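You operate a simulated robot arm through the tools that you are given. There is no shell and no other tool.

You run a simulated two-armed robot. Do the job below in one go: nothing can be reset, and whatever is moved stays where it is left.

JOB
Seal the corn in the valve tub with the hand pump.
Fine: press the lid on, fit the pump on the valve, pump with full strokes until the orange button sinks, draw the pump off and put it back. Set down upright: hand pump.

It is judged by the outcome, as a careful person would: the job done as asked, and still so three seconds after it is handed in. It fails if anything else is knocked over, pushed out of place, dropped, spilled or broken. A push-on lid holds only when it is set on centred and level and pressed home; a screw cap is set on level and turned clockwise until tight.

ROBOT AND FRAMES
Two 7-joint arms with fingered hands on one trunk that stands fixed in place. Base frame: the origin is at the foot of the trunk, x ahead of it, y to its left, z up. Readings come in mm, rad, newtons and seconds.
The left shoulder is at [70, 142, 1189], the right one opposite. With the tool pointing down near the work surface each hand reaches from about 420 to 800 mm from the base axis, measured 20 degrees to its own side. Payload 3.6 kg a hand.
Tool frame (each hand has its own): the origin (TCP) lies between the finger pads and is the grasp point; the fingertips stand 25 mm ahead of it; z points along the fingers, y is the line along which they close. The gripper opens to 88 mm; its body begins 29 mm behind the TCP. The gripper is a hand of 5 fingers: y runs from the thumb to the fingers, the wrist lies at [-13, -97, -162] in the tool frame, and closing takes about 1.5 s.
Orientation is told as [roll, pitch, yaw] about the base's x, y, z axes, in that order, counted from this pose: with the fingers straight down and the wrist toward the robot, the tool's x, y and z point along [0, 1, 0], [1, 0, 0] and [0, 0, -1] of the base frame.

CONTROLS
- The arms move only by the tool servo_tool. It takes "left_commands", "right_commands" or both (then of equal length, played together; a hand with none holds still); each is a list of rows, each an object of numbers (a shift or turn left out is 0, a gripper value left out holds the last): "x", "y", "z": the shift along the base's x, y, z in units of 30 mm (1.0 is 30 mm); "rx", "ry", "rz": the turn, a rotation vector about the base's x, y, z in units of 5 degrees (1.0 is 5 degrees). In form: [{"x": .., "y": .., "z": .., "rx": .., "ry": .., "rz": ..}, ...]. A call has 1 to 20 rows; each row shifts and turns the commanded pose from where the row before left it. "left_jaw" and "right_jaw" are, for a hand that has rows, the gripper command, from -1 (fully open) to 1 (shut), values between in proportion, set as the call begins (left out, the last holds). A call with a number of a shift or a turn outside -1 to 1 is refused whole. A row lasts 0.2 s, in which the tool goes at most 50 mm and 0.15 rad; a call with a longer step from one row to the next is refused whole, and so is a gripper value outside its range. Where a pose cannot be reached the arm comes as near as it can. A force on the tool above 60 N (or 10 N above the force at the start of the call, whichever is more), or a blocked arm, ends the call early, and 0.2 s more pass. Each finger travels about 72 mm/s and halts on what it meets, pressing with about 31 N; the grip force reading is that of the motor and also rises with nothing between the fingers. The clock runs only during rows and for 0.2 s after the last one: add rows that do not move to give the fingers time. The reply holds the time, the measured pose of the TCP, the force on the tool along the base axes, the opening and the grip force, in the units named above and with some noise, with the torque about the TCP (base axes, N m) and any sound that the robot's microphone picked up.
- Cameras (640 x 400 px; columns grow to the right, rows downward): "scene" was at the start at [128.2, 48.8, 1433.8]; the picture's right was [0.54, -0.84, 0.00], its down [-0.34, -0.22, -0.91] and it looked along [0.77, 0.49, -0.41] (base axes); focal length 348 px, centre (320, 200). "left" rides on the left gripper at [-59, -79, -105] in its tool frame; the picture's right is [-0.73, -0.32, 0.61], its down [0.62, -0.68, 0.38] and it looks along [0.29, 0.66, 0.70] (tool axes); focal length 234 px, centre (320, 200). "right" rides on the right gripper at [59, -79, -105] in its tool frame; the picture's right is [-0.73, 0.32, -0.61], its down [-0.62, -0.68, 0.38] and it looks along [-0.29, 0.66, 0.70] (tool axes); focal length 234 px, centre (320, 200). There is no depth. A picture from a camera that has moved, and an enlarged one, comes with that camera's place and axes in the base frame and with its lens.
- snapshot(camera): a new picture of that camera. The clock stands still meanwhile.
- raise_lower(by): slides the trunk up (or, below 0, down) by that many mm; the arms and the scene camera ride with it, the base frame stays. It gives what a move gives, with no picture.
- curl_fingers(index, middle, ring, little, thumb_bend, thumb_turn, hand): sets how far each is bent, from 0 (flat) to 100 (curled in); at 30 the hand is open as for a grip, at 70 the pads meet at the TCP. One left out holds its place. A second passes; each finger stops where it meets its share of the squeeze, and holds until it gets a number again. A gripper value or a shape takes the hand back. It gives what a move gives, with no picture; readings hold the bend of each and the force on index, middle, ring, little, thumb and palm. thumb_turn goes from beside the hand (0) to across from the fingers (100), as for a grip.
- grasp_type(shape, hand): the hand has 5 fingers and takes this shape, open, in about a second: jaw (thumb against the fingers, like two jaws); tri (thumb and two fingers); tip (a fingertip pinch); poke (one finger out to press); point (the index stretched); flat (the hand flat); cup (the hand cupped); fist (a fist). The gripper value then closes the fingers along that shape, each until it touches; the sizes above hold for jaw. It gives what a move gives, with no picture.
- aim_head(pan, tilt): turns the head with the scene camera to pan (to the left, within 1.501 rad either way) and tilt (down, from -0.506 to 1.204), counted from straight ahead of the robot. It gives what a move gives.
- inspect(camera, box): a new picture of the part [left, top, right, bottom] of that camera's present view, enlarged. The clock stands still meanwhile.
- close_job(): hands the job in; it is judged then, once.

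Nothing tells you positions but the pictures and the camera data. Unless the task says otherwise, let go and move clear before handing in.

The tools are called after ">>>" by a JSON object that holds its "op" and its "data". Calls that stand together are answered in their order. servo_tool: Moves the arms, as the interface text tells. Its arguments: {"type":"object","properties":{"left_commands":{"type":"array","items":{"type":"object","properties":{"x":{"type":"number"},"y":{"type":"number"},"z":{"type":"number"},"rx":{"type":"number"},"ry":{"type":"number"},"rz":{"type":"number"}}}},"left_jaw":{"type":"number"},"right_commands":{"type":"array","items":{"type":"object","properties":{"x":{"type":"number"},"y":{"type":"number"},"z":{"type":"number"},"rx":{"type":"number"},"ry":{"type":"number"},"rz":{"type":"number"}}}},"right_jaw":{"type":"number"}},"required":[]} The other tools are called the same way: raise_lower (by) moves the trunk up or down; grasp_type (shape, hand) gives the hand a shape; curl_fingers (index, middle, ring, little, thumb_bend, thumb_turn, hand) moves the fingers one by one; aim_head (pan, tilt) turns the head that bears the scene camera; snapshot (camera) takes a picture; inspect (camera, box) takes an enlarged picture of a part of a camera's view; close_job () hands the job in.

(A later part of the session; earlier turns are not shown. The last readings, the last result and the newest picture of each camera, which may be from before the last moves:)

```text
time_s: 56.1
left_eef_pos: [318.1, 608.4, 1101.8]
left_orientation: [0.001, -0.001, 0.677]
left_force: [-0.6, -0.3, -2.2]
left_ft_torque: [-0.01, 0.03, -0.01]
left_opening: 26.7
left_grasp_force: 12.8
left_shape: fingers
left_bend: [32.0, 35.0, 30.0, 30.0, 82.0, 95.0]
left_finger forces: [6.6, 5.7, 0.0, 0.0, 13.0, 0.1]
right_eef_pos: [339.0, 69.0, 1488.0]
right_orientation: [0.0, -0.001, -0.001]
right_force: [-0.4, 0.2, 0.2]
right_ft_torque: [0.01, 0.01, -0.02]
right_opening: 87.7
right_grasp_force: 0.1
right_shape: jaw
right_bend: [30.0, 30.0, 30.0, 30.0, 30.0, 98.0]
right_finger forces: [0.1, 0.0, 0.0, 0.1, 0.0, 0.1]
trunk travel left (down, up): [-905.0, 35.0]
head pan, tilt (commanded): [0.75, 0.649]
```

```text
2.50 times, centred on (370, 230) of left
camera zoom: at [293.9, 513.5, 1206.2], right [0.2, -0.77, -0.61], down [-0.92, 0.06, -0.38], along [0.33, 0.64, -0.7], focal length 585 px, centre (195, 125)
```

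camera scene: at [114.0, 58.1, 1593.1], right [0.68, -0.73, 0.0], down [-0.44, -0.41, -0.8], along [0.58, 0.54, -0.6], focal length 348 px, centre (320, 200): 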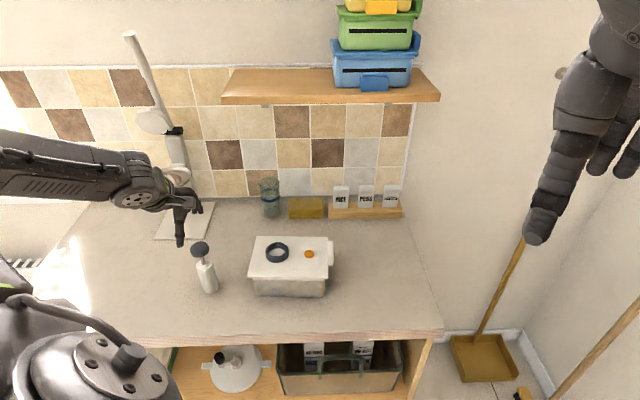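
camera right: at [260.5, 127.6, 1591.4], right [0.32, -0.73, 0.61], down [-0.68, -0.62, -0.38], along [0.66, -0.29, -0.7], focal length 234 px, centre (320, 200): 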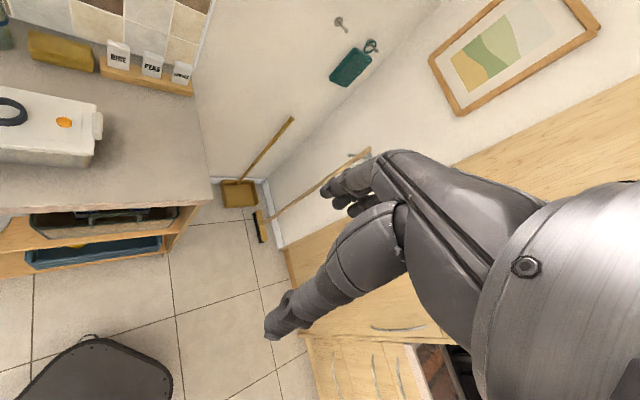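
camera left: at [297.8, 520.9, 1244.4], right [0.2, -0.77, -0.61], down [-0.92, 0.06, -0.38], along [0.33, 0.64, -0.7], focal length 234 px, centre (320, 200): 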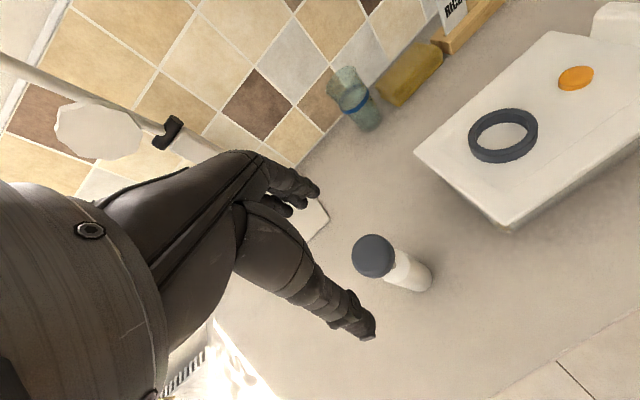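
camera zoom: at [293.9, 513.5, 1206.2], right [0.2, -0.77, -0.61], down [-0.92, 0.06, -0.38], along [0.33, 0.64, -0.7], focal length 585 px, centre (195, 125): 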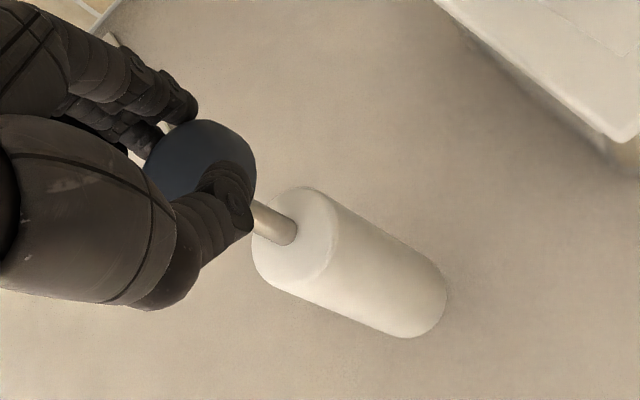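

The pump hangs securely from the knob (≈2.2 N) but its bottom leans toward the thumb by about 6°. I lift it higher and tilt the hand to bring it vertical, then look again.

>>> {"op": "servo_tool", "data": {"left_commands": [{"z": 0.6}, {"z": 0.8}, {"z": 0.8}, {"z": 0.8}, {"z": 0.4}, {"rx": 0.25, "ry": -0.31}, {"rx": 0.25, "ry": -0.31}, {"rx": 0.25, "ry": -0.31}, {}, {}]}}

>>> {"op": "inspect", "data": {"camera": "scene", "box": [160, 150, 260, 270]}}

>>> {"op": "inspect", "data": {"camera": "left", "box": [270, 150, 470, 310]}}

```text
time_s: 58.4
left_eef_pos: [317.7, 608.8, 1203.2]
left_orientation: [0.0, -0.105, 0.678]
left_force: [0.4, -0.7, -1.4]
left_ft_torque: [-0.03, 0.01, 0.03]
left_opening: 26.4
left_grasp_force: 12.1
left_shape: fingers
left_bend: [32.0, 35.0, 30.0, 30.0, 82.0, 95.0]
left_finger forces: [5.9, 5.9, 0.0, 0.0, 12.3, 0.0]
right_eef_pos: [340.5, 68.0, 1488.1]
right_orientation: [-0.001, -0.002, 0.0]
right_force: [0.6, 0.0, -0.2]
right_ft_torque: [-0.02, -0.01, 0.01]
right_opening: 87.7
right_grasp_force: 0.1
right_shape: jaw
right_bend: [30.0, 30.0, 30.0, 30.0, 30.0, 98.0]
right_finger forces: [0.0, 0.0, 0.0, 0.0, 0.0, 0.0]
trunk travel left (down, up): [-905.0, 35.0]
head pan, tilt (commanded): [0.75, 0.649]
```

```text
3.33 times, centred on (210, 210) of scene
camera zoom: at [114.2, 58.7, 1593.1], right [0.68, -0.73, 0.0], down [-0.44, -0.41, -0.8], along [0.58, 0.54, -0.6], focal length 1160 px, centre (687, 167)
```

zoom: 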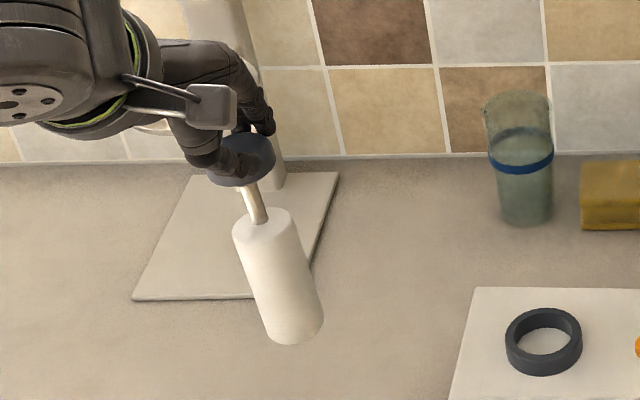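

```text
2.50 times, centred on (370, 230) of left
camera zoom: at [285.0, 507.0, 1299.1], right [0.25, -0.73, -0.64], down [-0.89, 0.09, -0.45], along [0.38, 0.68, -0.62], focal length 585 px, centre (195, 125)
```

zoom: 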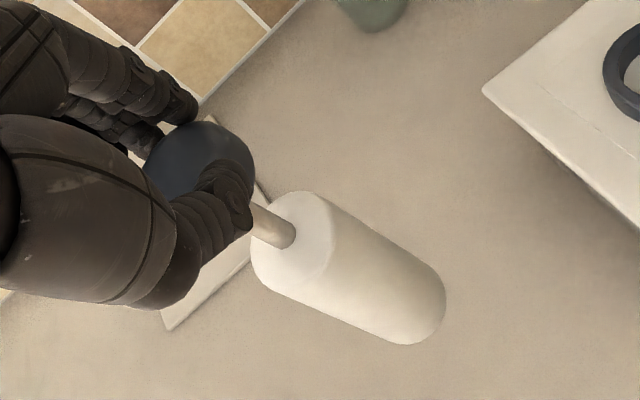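

The pump is now almost vertical, with a residual lean of ~2° to the right. I correct that and carry it over the ring at a safe height.

>>> {"op": "servo_tool", "data": {"left_commands": [{"rx": 0.11, "ry": 0.11, "z": 0.2}, {"rx": 0.11, "ry": 0.11, "z": 0.2}, {"rx": 0.11, "ry": 0.11}, {"x": 0.3, "y": -0.22}, {"x": 0.5, "y": -0.37}, {"x": 0.5, "y": -0.37}, {"x": 0.5, "y": -0.37}, {"x": 0.5, "y": -0.37}, {"x": 0.5, "y": -0.37}, {"x": 0.5, "y": -0.37}, {"x": 0.5, "y": -0.37}, {"x": 0.5, "y": -0.37}, {"x": 0.3, "y": -0.22}, {}, {}]}}

>>> {"op": "inspect", "data": {"camera": "scene", "box": [226, 150, 346, 290]}}

>>> {"op": "snapshot", "data": {"camera": "left"}}

>>> {"op": "snapshot", "data": {"camera": "scene"}}

```text
time_s: 61.5
left_eef_pos: [454.7, 506.5, 1215.2]
left_orientation: [0.042, -0.099, 0.672]
left_force: [0.0, 0.5, -1.6]
left_ft_torque: [-0.02, 0.04, -0.06]
left_opening: 25.8
left_grasp_force: 12.1
left_shape: fingers
left_bend: [32.0, 35.0, 30.0, 30.0, 83.0, 95.0]
left_finger forces: [5.7, 6.2, 0.1, 0.1, 12.2, 0.0]
right_eef_pos: [341.0, 69.2, 1488.4]
right_orientation: [0.001, 0.0, 0.0]
right_force: [0.0, 0.0, 0.8]
right_ft_torque: [-0.01, -0.01, 0.04]
right_opening: 87.6
right_grasp_force: 0.0
right_shape: jaw
right_bend: [30.0, 30.0, 30.0, 30.0, 30.0, 98.0]
right_finger forces: [0.1, 0.0, 0.0, 0.1, 0.0, 0.0]
trunk travel left (down, up): [-905.0, 35.0]
head pan, tilt (commanded): [0.75, 0.649]
```

```text
2.86 times, centred on (286, 220) of scene
camera zoom: at [113.9, 58.6, 1593.1], right [0.68, -0.73, 0.0], down [-0.44, -0.41, -0.8], along [0.58, 0.54, -0.6], focal length 994 px, centre (417, 143)
```

zoom: 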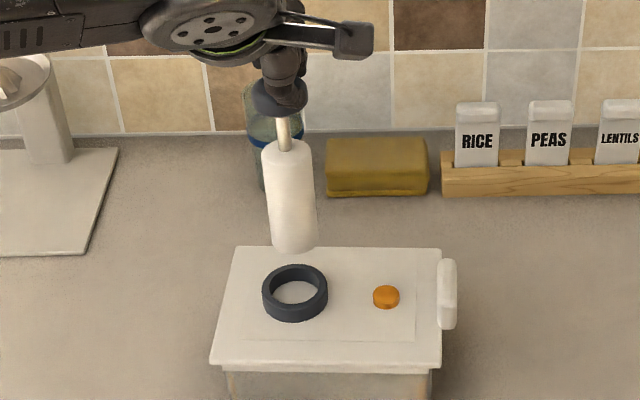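

```text
taken
camera left: at [425.5, 402.4, 1310.3], right [0.23, -0.71, -0.67], down [-0.9, 0.1, -0.42], along [0.37, 0.7, -0.61], focal length 234 px, centre (320, 200)
```

left: 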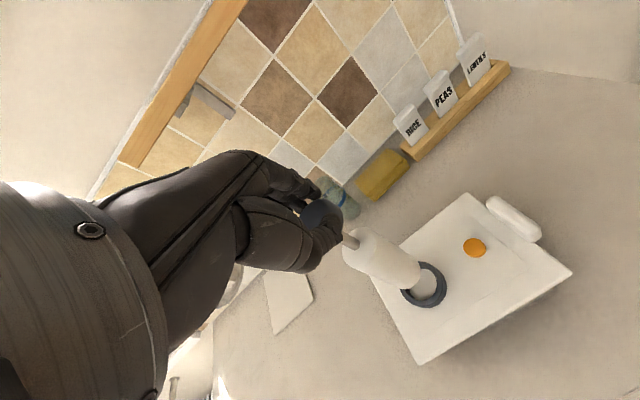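

```text
taken
camera scene: at [113.9, 58.6, 1593.1], right [0.68, -0.73, 0.0], down [-0.44, -0.41, -0.8], along [0.58, 0.54, -0.6], focal length 348 px, centre (320, 200)
```

scene: 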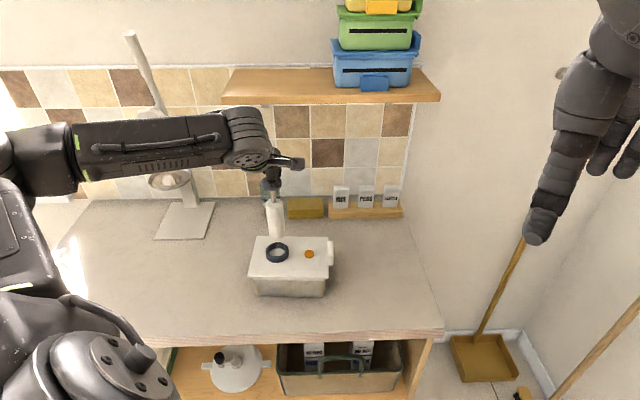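

>>> {"op": "inspect", "data": {"camera": "left", "box": [320, 200, 480, 330]}}

>>> {"op": "inspect", "data": {"camera": "scene", "box": [254, 180, 304, 270]}}

```text
3.08 times, centred on (400, 265) of left
camera zoom: at [425.5, 402.4, 1310.3], right [0.23, -0.71, -0.67], down [-0.9, 0.1, -0.42], along [0.37, 0.7, -0.61], focal length 720 px, centre (74, 0)
```

zoom: 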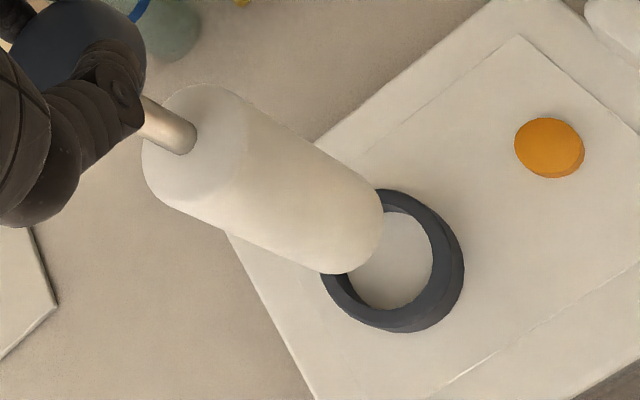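

```text
4.44 times, centred on (279, 225) of scene
camera zoom: at [113.9, 58.6, 1593.1], right [0.68, -0.73, 0.0], down [-0.44, -0.41, -0.8], along [0.58, 0.54, -0.6], focal length 1547 px, centre (502, 89)
```

zoom: 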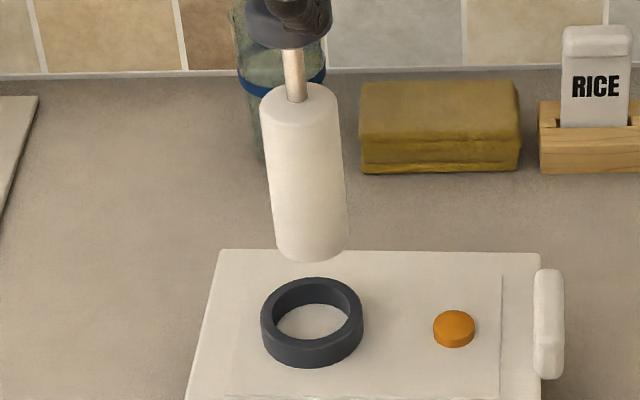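

>>> {"op": "servo_tool", "data": {"left_commands": [{"rx": 0.19, "ry": -0.23, "x": -0.15, "y": -0.1}, {"rx": 0.19, "ry": -0.23, "x": -0.15, "y": -0.1}, {}, {}]}}

>>> {"op": "inspect", "data": {"camera": "left", "box": [320, 200, 480, 330]}}

>>> {"op": "inspect", "data": {"camera": "scene", "box": [254, 180, 304, 270]}}

```text
time_s: 62.5
left_eef_pos: [446.3, 500.2, 1216.2]
left_orientation: [0.042, -0.152, 0.672]
left_force: [-0.6, -0.5, -0.8]
left_ft_torque: [-0.03, -0.01, -0.02]
left_opening: 25.9
left_grasp_force: 11.7
left_shape: fingers
left_bend: [32.0, 35.0, 30.0, 30.0, 83.0, 95.0]
left_finger forces: [5.7, 6.1, 0.1, 0.0, 12.3, 0.0]
right_eef_pos: [340.0, 70.8, 1487.6]
right_orientation: [-0.001, 0.001, 0.001]
right_force: [-0.7, -0.1, -0.7]
right_ft_torque: [0.0, -0.01, -0.05]
right_opening: 87.8
right_grasp_force: 0.1
right_shape: jaw
right_bend: [30.0, 30.0, 30.0, 30.0, 30.0, 98.0]
right_finger forces: [0.0, 0.0, 0.0, 0.0, 0.0, 0.1]
trunk travel left (down, up): [-905.0, 35.0]
head pan, tilt (commanded): [0.75, 0.649]
```

```text
3.08 times, centred on (400, 265) of left
camera zoom: at [413.2, 393.3, 1304.2], right [0.26, -0.69, -0.68], down [-0.88, 0.11, -0.46], along [0.39, 0.72, -0.58], focal length 720 px, centre (74, 0)
```

zoom: 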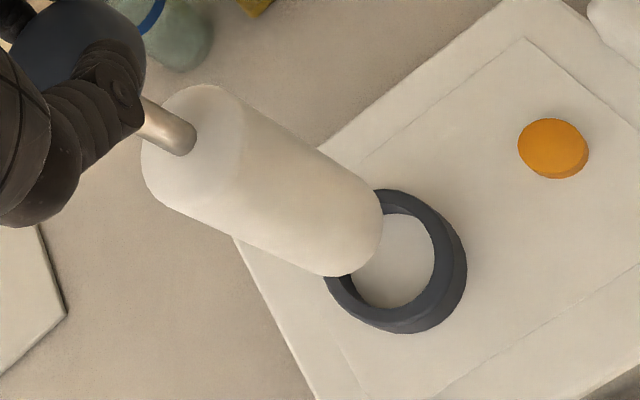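

```text
4.44 times, centred on (279, 225) of scene
camera zoom: at [114.2, 58.8, 1593.1], right [0.68, -0.73, 0.0], down [-0.44, -0.41, -0.8], along [0.58, 0.54, -0.6], focal length 1547 px, centre (502, 89)
```

zoom: 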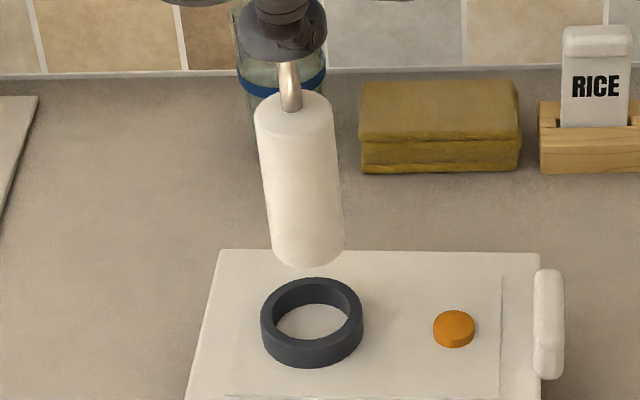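

The pump is nearly vertical and over the ring to within ~2–3 mm. I lower it to just above the ring for a close comparison.

>>> {"op": "servo_tool", "data": {"left_commands": [{"z": -0.4}, {"z": -0.4}, {"z": -0.4}, {}, {}]}}

>>> {"op": "inspect", "data": {"camera": "left", "box": [320, 200, 480, 330]}}

>>> {"op": "inspect", "data": {"camera": "scene", "box": [254, 200, 304, 270]}}

```text
time_s: 63.8
left_eef_pos: [447.3, 499.7, 1178.9]
left_orientation: [0.043, -0.153, 0.672]
left_force: [-0.4, -0.3, -1.4]
left_ft_torque: [-0.04, 0.03, 0.01]
left_opening: 25.7
left_grasp_force: 12.5
left_shape: fingers
left_bend: [32.0, 35.0, 30.0, 30.0, 83.0, 95.0]
left_finger forces: [5.7, 6.3, 0.0, 0.0, 12.2, 0.0]
right_eef_pos: [340.5, 68.7, 1487.0]
right_orientation: [0.001, 0.0, -0.001]
right_force: [0.0, 0.0, -0.6]
right_ft_torque: [0.03, -0.04, 0.02]
right_opening: 87.6
right_grasp_force: 0.0
right_shape: jaw
right_bend: [30.0, 30.0, 30.0, 30.0, 30.0, 98.0]
right_finger forces: [0.1, 0.0, 0.1, 0.0, 0.1, 0.0]
trunk travel left (down, up): [-905.0, 35.0]
head pan, tilt (commanded): [0.75, 0.649]
```

```text
3.08 times, centred on (400, 265) of left
camera zoom: at [413.7, 392.2, 1267.1], right [0.26, -0.69, -0.68], down [-0.88, 0.11, -0.46], along [0.39, 0.72, -0.58], focal length 720 px, centre (74, 0)
```

zoom: 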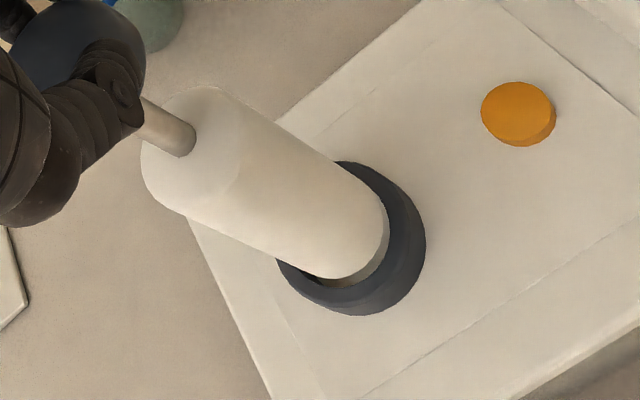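

```text
5.71 times, centred on (279, 235) of scene
camera zoom: at [114.1, 58.6, 1593.1], right [0.68, -0.73, 0.0], down [-0.44, -0.41, -0.8], along [0.58, 0.54, -0.6], focal length 1989 px, centre (554, 0)
```

zoom: 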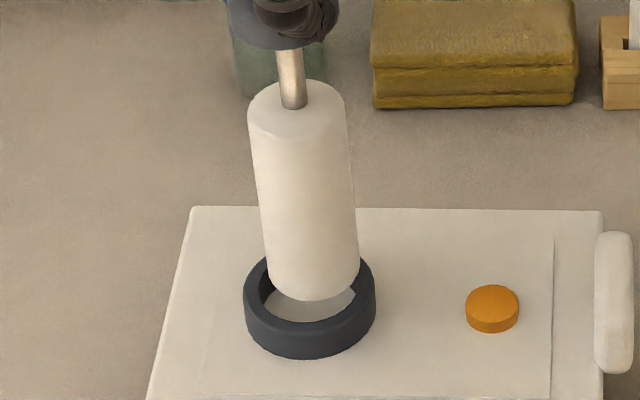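

>>> {"op": "servo_tool", "data": {"left_commands": [{"x": 0.04, "y": 0.07, "z": -0.12}, {"z": -0.12}, {}, {}]}}

>>> {"op": "inspect", "data": {"camera": "left", "box": [340, 220, 460, 320]}}

>>> {"op": "inspect", "data": {"camera": "scene", "box": [258, 220, 300, 264]}}

```text
time_s: 64.8
left_eef_pos: [449.0, 501.0, 1172.9]
left_orientation: [0.043, -0.152, 0.672]
left_force: [-0.5, -0.4, -1.2]
left_ft_torque: [0.01, 0.05, 0.0]
left_opening: 25.7
left_grasp_force: 11.9
left_shape: fingers
left_bend: [32.0, 35.0, 30.0, 30.0, 83.0, 95.0]
left_finger forces: [5.6, 6.2, 0.1, 0.1, 12.3, 0.0]
right_eef_pos: [340.7, 68.8, 1486.8]
right_orientation: [0.0, 0.0, -0.001]
right_force: [0.3, 0.6, -0.4]
right_ft_torque: [0.01, 0.01, 0.0]
right_opening: 87.6
right_grasp_force: 0.0
right_shape: jaw
right_bend: [30.0, 30.0, 30.0, 30.0, 30.0, 98.0]
right_finger forces: [0.0, 0.0, 0.1, 0.0, 0.0, 0.0]
trunk travel left (down, up): [-905.0, 35.0]
head pan, tilt (commanded): [0.75, 0.649]
```

```text
4.00 times, centred on (400, 270) of left
camera zoom: at [415.1, 394.8, 1260.8], right [0.26, -0.69, -0.68], down [-0.88, 0.11, -0.46], along [0.39, 0.72, -0.58], focal length 937 px, centre (0, -80)
```

zoom: 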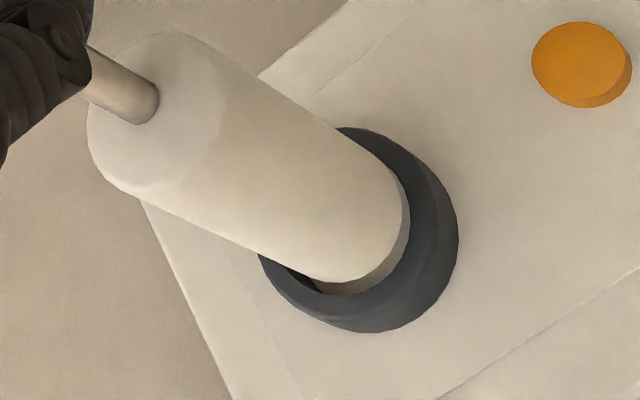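

```text
9.09 times, centred on (279, 242) of scene
camera zoom: at [114.0, 58.7, 1593.1], right [0.68, -0.73, 0.0], down [-0.44, -0.41, -0.8], along [0.58, 0.54, -0.6], focal length 3164 px, centre (693, -182)
```

zoom: 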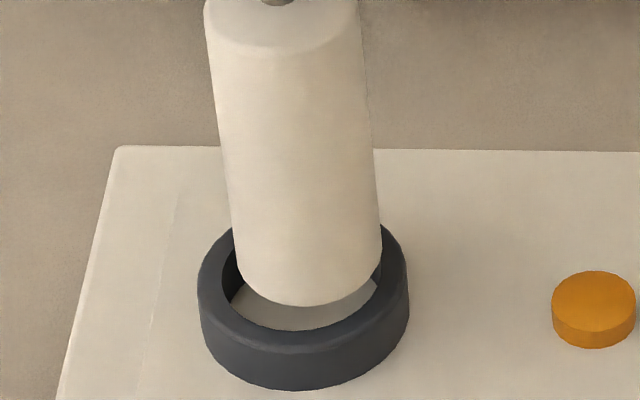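

>>> {"op": "servo_tool", "data": {"left_commands": [{"x": 0.04, "y": 0.09, "z": -0.1}, {"z": -0.1}, {}, {}]}}

>>> {"op": "inspect", "data": {"camera": "left", "box": [340, 220, 460, 320]}}

>>> {"op": "inspect", "data": {"camera": "scene", "box": [258, 220, 300, 264]}}

```text
time_s: 65.8
left_eef_pos: [449.0, 505.0, 1165.1]
left_orientation: [0.041, -0.152, 0.672]
left_force: [0.5, 0.5, -2.3]
left_ft_torque: [-0.03, 0.06, -0.04]
left_opening: 25.6
left_grasp_force: 11.9
left_shape: fingers
left_bend: [32.0, 35.0, 30.0, 30.0, 83.0, 95.0]
left_finger forces: [5.7, 6.2, 0.0, 0.0, 12.2, 0.0]
right_eef_pos: [340.5, 69.3, 1488.0]
right_orientation: [0.0, 0.001, -0.001]
right_force: [0.0, -0.5, -0.3]
right_ft_torque: [0.01, 0.01, 0.0]
right_opening: 87.7
right_grasp_force: 0.1
right_shape: jaw
right_bend: [30.0, 30.0, 30.0, 30.0, 30.0, 98.0]
right_finger forces: [0.1, 0.0, 0.0, 0.0, 0.1, 0.0]
trunk travel left (down, up): [-905.0, 35.0]
head pan, tilt (commanded): [0.75, 0.649]
```

```text
4.00 times, centred on (400, 270) of left
camera zoom: at [417.2, 397.1, 1254.6], right [0.26, -0.69, -0.68], down [-0.88, 0.11, -0.46], along [0.39, 0.72, -0.58], focal length 937 px, centre (0, -80)
```

zoom: 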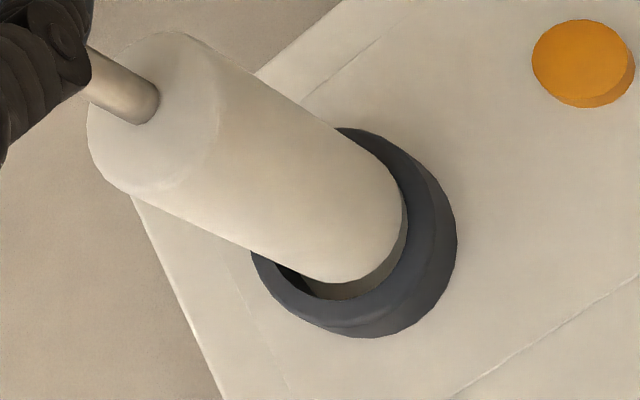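

```text
9.09 times, centred on (279, 242) of scene
camera zoom: at [114.1, 58.7, 1593.1], right [0.68, -0.73, 0.0], down [-0.44, -0.41, -0.8], along [0.58, 0.54, -0.6], focal length 3164 px, centre (693, -182)
```

zoom: 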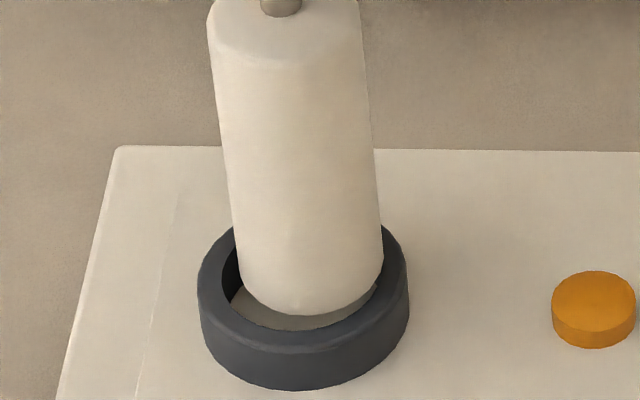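

>>> {"op": "servo_tool", "data": {"left_commands": [{"x": -0.035, "y": 0.04, "z": -0.07}, {"z": -0.07}, {}, {}]}}

>>> {"op": "inspect", "data": {"camera": "left", "box": [340, 220, 460, 320]}}

>>> {"op": "inspect", "data": {"camera": "scene", "box": [258, 220, 300, 264]}}

```text
time_s: 66.8
left_eef_pos: [448.9, 504.0, 1161.9]
left_orientation: [0.042, -0.152, 0.672]
left_force: [0.8, -0.4, -1.6]
left_ft_torque: [0.01, 0.05, 0.0]
left_opening: 25.4
left_grasp_force: 12.4
left_shape: fingers
left_bend: [32.0, 35.0, 30.0, 30.0, 83.0, 95.0]
left_finger forces: [5.6, 6.1, 0.0, 0.0, 12.2, 0.0]
right_eef_pos: [340.3, 68.6, 1487.2]
right_orientation: [0.001, -0.001, 0.0]
right_force: [-0.2, -0.2, 0.0]
right_ft_torque: [0.01, -0.03, -0.03]
right_opening: 87.9
right_grasp_force: 0.0
right_shape: jaw
right_bend: [30.0, 30.0, 30.0, 30.0, 30.0, 98.0]
right_finger forces: [0.0, 0.0, 0.0, 0.1, 0.0, 0.0]
trunk travel left (down, up): [-905.0, 35.0]
head pan, tilt (commanded): [0.75, 0.649]
```

```text
4.00 times, centred on (400, 270) of left
camera zoom: at [415.6, 398.0, 1250.5], right [0.26, -0.69, -0.68], down [-0.88, 0.11, -0.46], along [0.39, 0.72, -0.58], focal length 937 px, centre (0, -80)
```

zoom: 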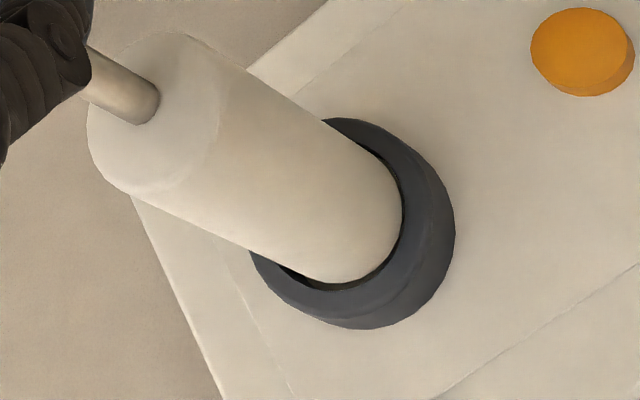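

```text
9.09 times, centred on (279, 242) of scene
camera zoom: at [114.1, 58.7, 1593.1], right [0.68, -0.73, 0.0], down [-0.44, -0.41, -0.8], along [0.58, 0.54, -0.6], focal length 3164 px, centre (693, -182)
```

zoom: 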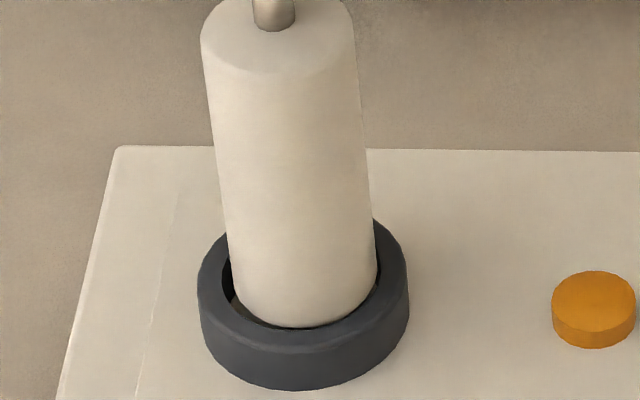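

The pump bottom is entering the ring, centred within about a millimetre. I keep lowering gently, watching the force.

>>> {"op": "servo_tool", "data": {"left_commands": [{"z": -0.1}, {"z": -0.1}, {}]}}

>>> {"op": "servo_tool", "data": {"left_commands": [{"z": -0.08}, {"z": -0.08}, {}]}}

>>> {"op": "inspect", "data": {"camera": "scene", "box": [258, 220, 300, 264]}}

```text
time_s: 67.5
left_eef_pos: [447.5, 504.9, 1156.5]
left_orientation: [0.042, -0.149, 0.672]
left_force: [0.3, -0.1, -1.5]
left_ft_torque: [-0.01, 0.01, 0.01]
left_opening: 25.6
left_grasp_force: 11.8
left_shape: fingers
left_bend: [32.0, 35.0, 30.0, 30.0, 83.0, 95.0]
left_finger forces: [5.6, 6.2, 0.0, 0.1, 12.1, 0.0]
right_eef_pos: [340.8, 67.8, 1487.4]
right_orientation: [0.001, 0.001, -0.001]
right_force: [-0.4, 0.4, 0.1]
right_ft_torque: [0.0, 0.04, -0.02]
right_opening: 87.8
right_grasp_force: 0.2
right_shape: jaw
right_bend: [30.0, 30.0, 30.0, 30.0, 30.0, 98.0]
right_finger forces: [0.1, 0.1, 0.1, 0.0, 0.0, 0.0]
trunk travel left (down, up): [-905.0, 35.0]
head pan, tilt (commanded): [0.75, 0.649]
```

```text
time_s: 68.3
left_eef_pos: [447.7, 506.6, 1150.7]
left_orientation: [0.043, -0.152, 0.673]
left_force: [0.7, 0.3, -1.3]
left_ft_torque: [-0.02, 0.02, 0.03]
left_opening: 25.4
left_grasp_force: 12.3
left_shape: fingers
left_bend: [32.0, 35.0, 30.0, 30.0, 83.0, 95.0]
left_finger forces: [5.6, 6.3, 0.1, 0.0, 12.2, 0.0]
right_eef_pos: [341.3, 69.9, 1487.9]
right_orientation: [0.0, -0.001, 0.0]
right_force: [-0.1, 0.0, 0.5]
right_ft_torque: [-0.01, -0.02, 0.0]
right_opening: 87.7
right_grasp_force: 0.0
right_shape: jaw
right_bend: [30.0, 30.0, 30.0, 30.0, 30.0, 98.0]
right_finger forces: [0.0, 0.0, 0.0, 0.0, 0.0, 0.0]
trunk travel left (down, up): [-905.0, 35.0]
head pan, tilt (commanded): [0.75, 0.649]
```

```text
9.09 times, centred on (279, 242) of scene
camera zoom: at [114.0, 58.6, 1593.1], right [0.68, -0.73, 0.0], down [-0.44, -0.41, -0.8], along [0.58, 0.54, -0.6], focal length 3164 px, centre (693, -182)
```

zoom: 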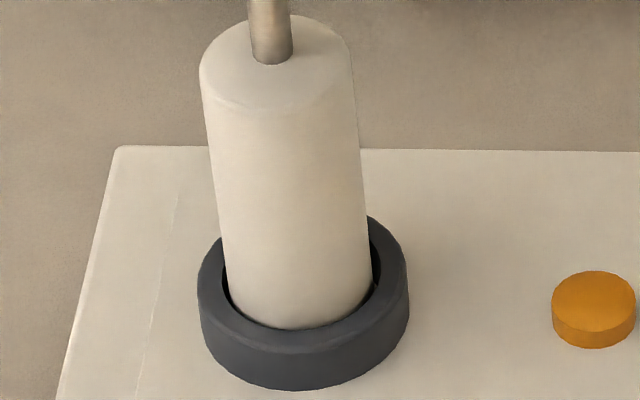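

>>> {"op": "servo_tool", "data": {"left_commands": [{"z": -0.1}, {}, {}]}}

>>> {"op": "servo_tool", "data": {"left_commands": [{"z": -0.1}, {}, {}]}}

>>> {"op": "servo_tool", "data": {"left_commands": [{"z": -0.1}, {}, {}]}}

```text
time_s: 69.2
left_eef_pos: [448.0, 505.1, 1148.3]
left_orientation: [0.043, -0.151, 0.672]
left_force: [0.5, 0.5, -1.3]
left_ft_torque: [-0.04, 0.02, -0.01]
left_opening: 25.5
left_grasp_force: 11.6
left_shape: fingers
left_bend: [32.0, 35.0, 30.0, 30.0, 83.0, 95.0]
left_finger forces: [5.4, 6.5, 0.0, 0.1, 12.1, 0.1]
right_eef_pos: [340.7, 69.9, 1487.8]
right_orientation: [0.0, 0.0, -0.001]
right_force: [0.4, -0.1, -0.1]
right_ft_torque: [0.05, -0.02, 0.0]
right_opening: 87.5
right_grasp_force: 0.1
right_shape: jaw
right_bend: [30.0, 30.0, 30.0, 30.0, 30.0, 98.0]
right_finger forces: [0.0, 0.1, 0.0, 0.0, 0.0, 0.0]
trunk travel left (down, up): [-905.0, 35.0]
head pan, tilt (commanded): [0.75, 0.649]
```

```text
time_s: 70.0
left_eef_pos: [448.5, 506.6, 1145.5]
left_orientation: [0.042, -0.151, 0.672]
left_force: [0.3, -0.5, 1.8]
left_ft_torque: [0.01, -0.02, 0.0]
left_opening: 25.3
left_grasp_force: 12.9
left_shape: fingers
left_bend: [32.0, 35.0, 30.0, 30.0, 83.0, 95.0]
left_finger forces: [6.0, 6.4, 0.0, 0.1, 12.7, 0.0]
right_eef_pos: [339.7, 68.3, 1487.9]
right_orientation: [0.0, 0.0, 0.001]
right_force: [0.8, 0.0, 1.0]
right_ft_torque: [0.0, 0.02, 0.04]
right_opening: 87.6
right_grasp_force: 0.1
right_shape: jaw
right_bend: [30.0, 30.0, 30.0, 30.0, 30.0, 98.0]
right_finger forces: [0.0, 0.0, 0.0, 0.0, 0.0, 0.0]
trunk travel left (down, up): [-905.0, 35.0]
head pan, tilt (commanded): [0.75, 0.649]
```

```text
time_s: 70.8
left_eef_pos: [447.2, 505.4, 1142.9]
left_orientation: [0.041, -0.152, 0.672]
left_force: [1.2, -0.1, 0.8]
left_ft_torque: [0.04, -0.05, -0.02]
left_opening: 25.6
left_grasp_force: 12.4
left_shape: fingers
left_bend: [32.0, 35.0, 30.0, 30.0, 83.0, 95.0]
left_finger forces: [6.1, 6.4, 0.1, 0.0, 12.2, 0.0]
right_eef_pos: [338.3, 69.2, 1488.7]
right_orientation: [0.001, 0.001, 0.0]
right_force: [-1.7, 0.2, 0.8]
right_ft_torque: [-0.03, -0.02, 0.01]
right_opening: 87.8
right_grasp_force: 0.0
right_shape: jaw
right_bend: [30.0, 30.0, 30.0, 30.0, 30.0, 98.0]
right_finger forces: [0.0, 0.1, 0.0, 0.0, 0.0, 0.1]
trunk travel left (down, up): [-905.0, 35.0]
head pan, tilt (commanded): [0.75, 0.649]
```

The pump has seated on the valve (contact at TCP ≈1146) and the plunger now slides with light force. I check the picture before stroking.

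>>> {"op": "inspect", "data": {"camera": "scene", "box": [244, 186, 314, 266]}}

>>> {"op": "inspect", "data": {"camera": "left", "box": [280, 180, 460, 320]}}

```text
5.00 times, centred on (279, 226) of scene
camera zoom: at [113.8, 58.2, 1593.1], right [0.68, -0.73, 0.0], down [-0.44, -0.41, -0.8], along [0.58, 0.54, -0.6], focal length 1740 px, centre (525, 70)
```

zoom: 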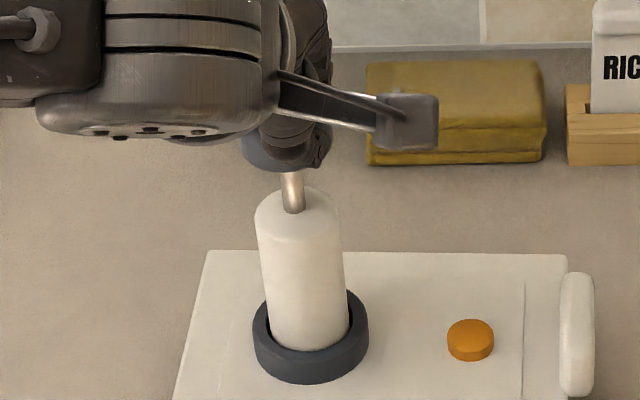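

```text
2.86 times, centred on (370, 250) of left
camera zoom: at [414.1, 398.2, 1231.6], right [0.26, -0.69, -0.68], down [-0.88, 0.11, -0.46], along [0.39, 0.72, -0.58], focal length 669 px, centre (177, 57)
```

zoom: 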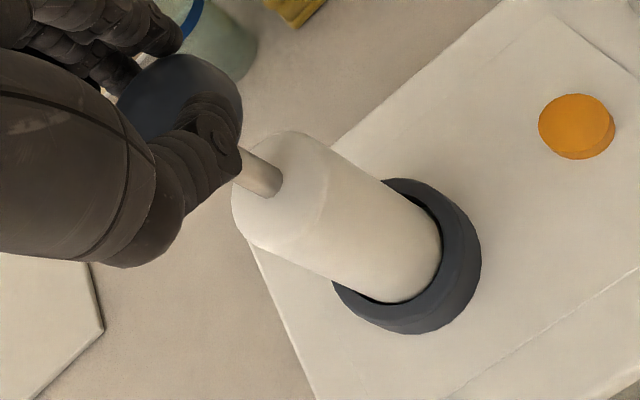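

>>> {"op": "servo_tool", "data": {"left_commands": [{"z": -0.15}, {"z": -0.15}, {"z": -0.15}, {"z": -0.15}, {}]}}

>>> {"op": "inspect", "data": {"camera": "scene", "box": [244, 186, 314, 266]}}

>>> {"op": "inspect", "data": {"camera": "left", "box": [280, 180, 460, 320]}}

```text
time_s: 72.0
left_eef_pos: [448.8, 504.1, 1124.4]
left_orientation: [0.042, -0.151, 0.673]
left_force: [1.6, 0.0, 2.5]
left_ft_torque: [0.05, -0.06, -0.02]
left_opening: 25.5
left_grasp_force: 12.9
left_shape: fingers
left_bend: [32.0, 35.0, 30.0, 30.0, 83.0, 95.0]
left_finger forces: [6.1, 6.6, 0.0, 0.0, 12.9, 0.0]
right_eef_pos: [340.9, 69.3, 1487.9]
right_orientation: [0.0, 0.0, 0.0]
right_force: [-0.5, 0.5, -0.5]
right_ft_torque: [0.0, -0.01, 0.03]
right_opening: 87.7
right_grasp_force: 0.0
right_shape: jaw
right_bend: [30.0, 30.0, 30.0, 30.0, 30.0, 98.0]
right_finger forces: [0.0, 0.1, 0.0, 0.0, 0.0, 0.0]
trunk travel left (down, up): [-905.0, 35.0]
head pan, tilt (commanded): [0.75, 0.649]
```

```text
5.00 times, centred on (279, 226) of scene
camera zoom: at [113.6, 57.8, 1593.2], right [0.68, -0.73, 0.0], down [-0.44, -0.41, -0.8], along [0.58, 0.54, -0.6], focal length 1740 px, centre (525, 70)
```

zoom: 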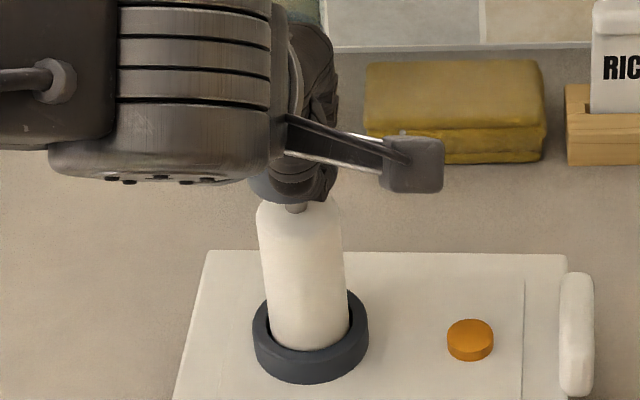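

```text
2.86 times, centred on (370, 250) of left
camera zoom: at [415.3, 397.6, 1213.0], right [0.26, -0.69, -0.68], down [-0.88, 0.11, -0.46], along [0.39, 0.72, -0.58], focal length 669 px, centre (177, 57)
```

zoom: 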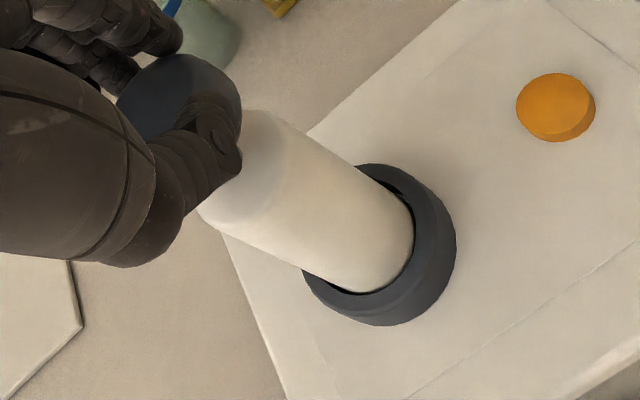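

>>> {"op": "servo_tool", "data": {"left_commands": [{"z": -0.1}, {}, {}]}}

>>> {"op": "servo_tool", "data": {"left_commands": [{"z": -0.1}, {}, {}]}}

>>> {"op": "servo_tool", "data": {"left_commands": [{"z": -0.1}, {}, {}]}}

>>> {"op": "inspect", "data": {"camera": "left", "box": [280, 180, 460, 320]}}

```text
time_s: 72.8
left_eef_pos: [447.7, 504.5, 1122.3]
left_orientation: [0.045, -0.153, 0.672]
left_force: [0.1, -0.4, 3.2]
left_ft_torque: [0.06, -0.08, -0.03]
left_opening: 25.0
left_grasp_force: 12.5
left_shape: fingers
left_bend: [32.0, 35.0, 30.0, 30.0, 83.0, 95.0]
left_finger forces: [5.9, 6.7, 0.0, 0.0, 12.4, 0.1]
right_eef_pos: [340.3, 68.3, 1487.7]
right_orientation: [0.001, 0.001, -0.001]
right_force: [-1.5, 0.4, 0.3]
right_ft_torque: [-0.03, 0.05, 0.03]
right_opening: 87.6
right_grasp_force: 0.1
right_shape: jaw
right_bend: [30.0, 30.0, 30.0, 30.0, 30.0, 98.0]
right_finger forces: [0.1, 0.0, 0.0, 0.1, 0.0, 0.1]
trunk travel left (down, up): [-905.0, 35.0]
head pan, tilt (commanded): [0.75, 0.649]
```

```text
time_s: 73.5
left_eef_pos: [448.1, 504.1, 1119.3]
left_orientation: [0.043, -0.153, 0.673]
left_force: [0.6, -0.7, 8.2]
left_ft_torque: [0.21, -0.21, -0.08]
left_opening: 25.2
left_grasp_force: 13.5
left_shape: fingers
left_bend: [31.0, 34.0, 30.0, 30.0, 84.0, 95.0]
left_finger forces: [6.7, 7.0, 0.0, 0.1, 13.2, 0.0]
right_eef_pos: [338.7, 67.1, 1487.5]
right_orientation: [0.001, 0.001, 0.001]
right_force: [-0.1, -0.4, -0.6]
right_ft_torque: [0.02, -0.01, -0.05]
right_opening: 87.8
right_grasp_force: 0.0
right_shape: jaw
right_bend: [30.0, 30.0, 30.0, 30.0, 30.0, 98.0]
right_finger forces: [0.0, 0.0, 0.0, 0.1, 0.1, 0.0]
trunk travel left (down, up): [-905.0, 35.0]
head pan, tilt (commanded): [0.75, 0.649]
```

```text
time_s: 74.3
left_eef_pos: [447.6, 503.6, 1116.1]
left_orientation: [0.045, -0.155, 0.672]
left_force: [1.0, -0.4, 13.7]
left_ft_torque: [0.32, -0.43, -0.07]
left_opening: 25.0
left_grasp_force: 13.8
left_shape: fingers
left_bend: [30.0, 33.0, 30.0, 30.0, 85.0, 95.0]
left_finger forces: [8.0, 7.1, 0.0, 0.0, 13.0, 0.0]
right_eef_pos: [339.0, 66.3, 1490.2]
right_orientation: [0.001, -0.003, -0.001]
right_force: [0.1, 0.0, -0.4]
right_ft_torque: [0.01, 0.0, 0.02]
right_opening: 87.7
right_grasp_force: 0.1
right_shape: jaw
right_bend: [30.0, 30.0, 30.0, 30.0, 30.0, 98.0]
right_finger forces: [0.1, 0.1, 0.0, 0.1, 0.0, 0.0]
trunk travel left (down, up): [-905.0, 35.0]
head pan, tilt (commanded): [0.75, 0.649]
```

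```text
2.86 times, centred on (370, 250) of left
camera zoom: at [413.5, 396.3, 1205.2], right [0.26, -0.68, -0.68], down [-0.88, 0.12, -0.46], along [0.39, 0.72, -0.57], focal length 669 px, centre (177, 57)
```

zoom: 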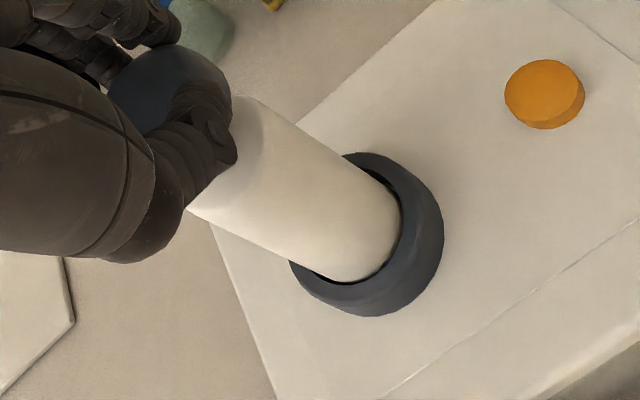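

>>> {"op": "servo_tool", "data": {"left_commands": [{"z": 0.2}, {"z": 0.2}, {"z": 0.2}, {"z": 0.2}, {"z": 0.1}, {}]}}

>>> {"op": "inspect", "data": {"camera": "scene", "box": [244, 186, 314, 266]}}

>>> {"op": "inspect", "data": {"camera": "left", "box": [280, 180, 460, 320]}}

```text
time_s: 75.8
left_eef_pos: [446.8, 505.6, 1143.0]
left_orientation: [0.043, -0.152, 0.671]
left_force: [-0.7, -0.3, 0.4]
left_ft_torque: [0.04, -0.07, -0.02]
left_opening: 23.9
left_grasp_force: 12.7
left_shape: fingers
left_bend: [32.0, 34.0, 30.0, 30.0, 85.0, 95.0]
left_finger forces: [5.4, 6.9, 0.0, 0.0, 12.2, 0.0]
right_eef_pos: [340.3, 68.4, 1487.7]
right_orientation: [0.0, -0.003, 0.001]
right_force: [-0.3, -0.6, 0.0]
right_ft_torque: [-0.04, 0.02, -0.01]
right_opening: 87.8
right_grasp_force: 0.1
right_shape: jaw
right_bend: [30.0, 30.0, 30.0, 30.0, 30.0, 98.0]
right_finger forces: [0.0, 0.0, 0.0, 0.0, 0.1, 0.1]
trunk travel left (down, up): [-905.0, 35.0]
head pan, tilt (commanded): [0.75, 0.649]
```

```text
5.00 times, centred on (279, 226) of scene
camera zoom: at [113.7, 58.0, 1593.2], right [0.68, -0.73, 0.0], down [-0.44, -0.41, -0.8], along [0.58, 0.54, -0.6], focal length 1740 px, centre (525, 70)
```

zoom: 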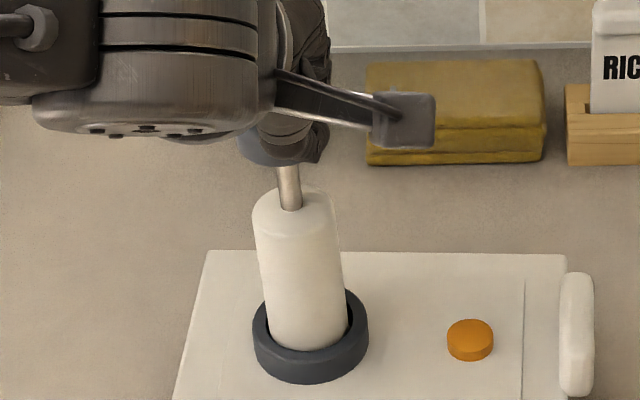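

```text
2.86 times, centred on (370, 250) of left
camera zoom: at [413.9, 399.5, 1231.6], right [0.26, -0.69, -0.68], down [-0.88, 0.11, -0.46], along [0.39, 0.72, -0.58], focal length 669 px, centre (177, 57)
```

zoom: 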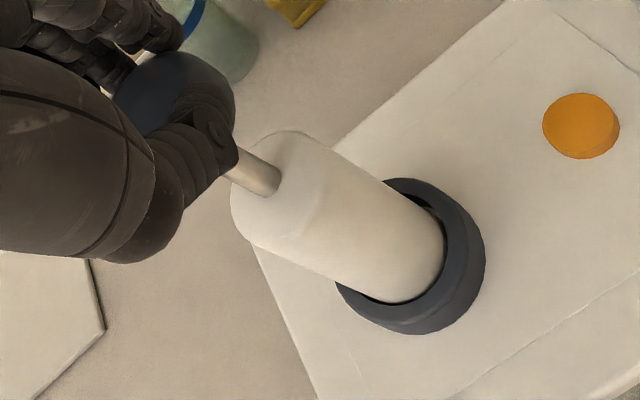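

The strokes slide easily, but my thumb reaches below the knob and blocks the full down-stroke. I'll release (the pump stands in the ring) and regrip the knob more symmetrically with a level hand.

>>> {"op": "curl_fingers", "data": {"hand": "left", "thumb_bend": 65, "index": 30, "middle": 30}}

>>> {"op": "curl_fingers", "data": {"hand": "left", "thumb_bend": 35}}

>>> {"op": "inspect", "data": {"camera": "scene", "box": [244, 186, 314, 266]}}

>>> {"op": "inspect", "data": {"camera": "left", "box": [280, 160, 460, 320]}}

```text
time_s: 76.8
left_eef_pos: [447.8, 507.2, 1142.4]
left_orientation: [0.044, -0.151, 0.672]
left_force: [0.1, 1.5, -0.2]
left_ft_torque: [0.0, -0.03, 0.0]
left_opening: 47.0
left_grasp_force: 0.5
left_shape: fingers
left_bend: [30.0, 30.0, 30.0, 30.0, 65.0, 97.0]
left_finger forces: [0.2, 0.0, 0.1, 0.0, 0.0, 0.0]
right_eef_pos: [340.6, 68.3, 1485.9]
right_orientation: [-0.001, 0.0, -0.001]
right_force: [-0.4, 0.1, 0.3]
right_ft_torque: [-0.01, 0.01, 0.01]
right_opening: 87.7
right_grasp_force: 0.0
right_shape: jaw
right_bend: [30.0, 30.0, 30.0, 30.0, 30.0, 98.0]
right_finger forces: [0.1, 0.1, 0.0, 0.1, 0.1, 0.0]
trunk travel left (down, up): [-905.0, 35.0]
head pan, tilt (commanded): [0.75, 0.649]
```

```text
time_s: 77.8
left_eef_pos: [447.3, 506.8, 1143.4]
left_orientation: [0.043, -0.154, 0.671]
left_force: [-0.1, -0.4, 0.0]
left_ft_torque: [-0.03, 0.03, -0.01]
left_opening: 79.7
left_grasp_force: 0.2
left_shape: fingers
left_bend: [30.0, 30.0, 30.0, 30.0, 35.0, 97.0]
left_finger forces: [0.2, 0.1, 0.0, 0.0, 0.0, 0.0]
right_eef_pos: [340.3, 68.7, 1488.3]
right_orientation: [0.0, 0.0, 0.002]
right_force: [-0.8, 0.0, -0.8]
right_ft_torque: [-0.01, 0.0, -0.05]
right_opening: 87.4
right_grasp_force: 0.1
right_shape: jaw
right_bend: [30.0, 30.0, 30.0, 30.0, 30.0, 98.0]
right_finger forces: [0.1, 0.1, 0.0, 0.1, 0.1, 0.0]
trunk travel left (down, up): [-905.0, 35.0]
head pan, tilt (commanded): [0.75, 0.649]
```

```text
5.00 times, centred on (279, 226) of scene
camera zoom: at [113.9, 58.4, 1593.1], right [0.68, -0.73, 0.0], down [-0.44, -0.41, -0.8], along [0.58, 0.54, -0.6], focal length 1740 px, centre (525, 70)
```

zoom: 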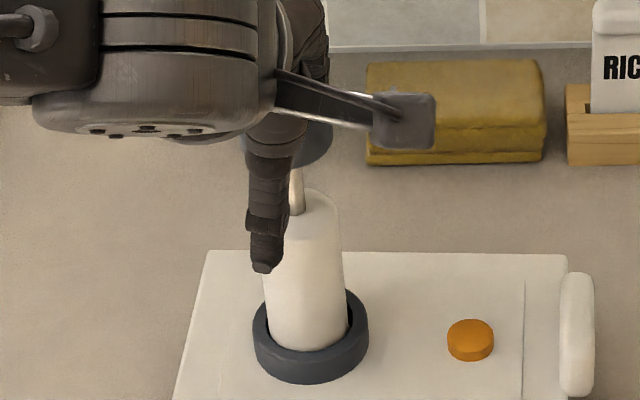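

```text
2.50 times, centred on (370, 240) of left
camera zoom: at [414.0, 399.8, 1231.3], right [0.26, -0.69, -0.68], down [-0.88, 0.11, -0.46], along [0.39, 0.72, -0.58], focal length 585 px, centre (195, 100)
```

zoom: 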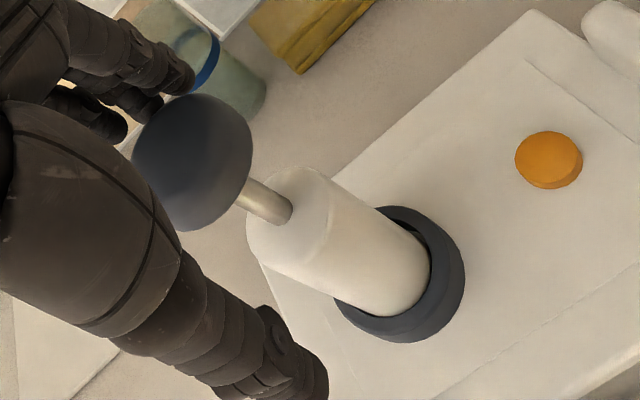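

>>> {"op": "servo_tool", "data": {"left_commands": [{"x": 0.13, "y": 0.1}, {"z": 0.5}, {"z": 0.8}, {"z": 0.8}, {"z": 0.5}, {"rx": -0.3645, "ry": 0.268}, {"rx": -0.3645, "ry": 0.268}, {"rx": -0.3645, "ry": 0.268}, {"rx": -0.3645, "ry": 0.268}, {}, {}]}}

>>> {"op": "inspect", "data": {"camera": "scene", "box": [244, 170, 314, 266]}}

>>> {"op": "snapshot", "data": {"camera": "left"}}

```text
time_s: 80.2
left_eef_pos: [450.8, 509.8, 1221.1]
left_orientation: [0.002, 0.0, 0.676]
left_force: [0.9, -0.7, -1.3]
left_ft_torque: [0.0, -0.02, 0.02]
left_opening: 79.7
left_grasp_force: 0.0
left_shape: fingers
left_bend: [30.0, 30.0, 30.0, 30.0, 35.0, 97.0]
left_finger forces: [0.0, 0.0, 0.0, 0.0, 0.0, 0.0]
right_eef_pos: [340.0, 68.8, 1487.2]
right_orientation: [0.001, 0.001, 0.0]
right_force: [-0.3, 0.6, -0.1]
right_ft_torque: [-0.01, 0.0, 0.01]
right_opening: 87.8
right_grasp_force: 0.1
right_shape: jaw
right_bend: [30.0, 30.0, 30.0, 30.0, 30.0, 98.0]
right_finger forces: [0.0, 0.0, 0.0, 0.0, 0.0, 0.1]
trunk travel left (down, up): [-905.0, 35.0]
head pan, tilt (commanded): [0.75, 0.649]
```

```text
4.17 times, centred on (279, 218) of scene
camera zoom: at [113.8, 58.3, 1593.1], right [0.68, -0.73, 0.0], down [-0.44, -0.41, -0.8], along [0.58, 0.54, -0.6], focal length 1450 px, centre (491, 125)
```

zoom: 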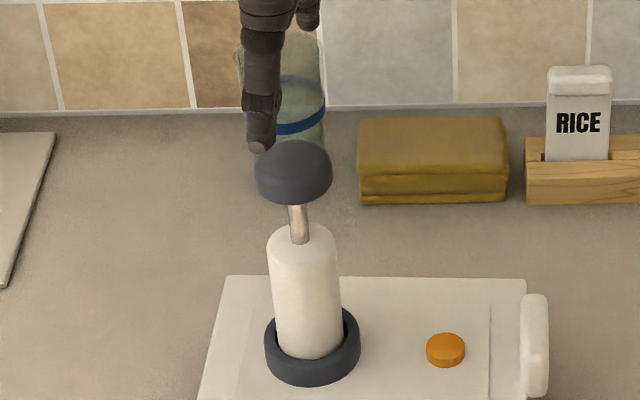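

```text
taken
camera left: at [426.7, 414.9, 1324.6], right [0.2, -0.77, -0.61], down [-0.92, 0.06, -0.38], along [0.33, 0.64, -0.7], focal length 234 px, centre (320, 200)
```

left: 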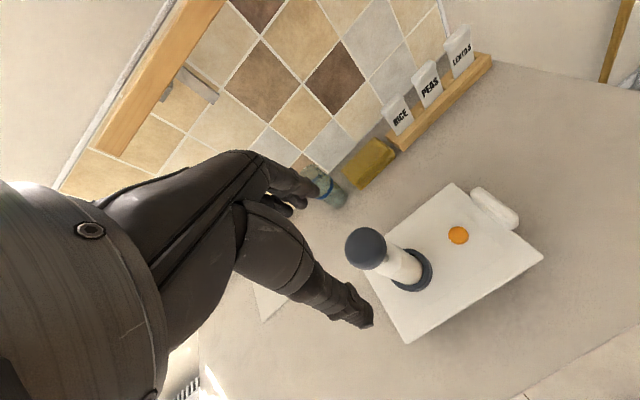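

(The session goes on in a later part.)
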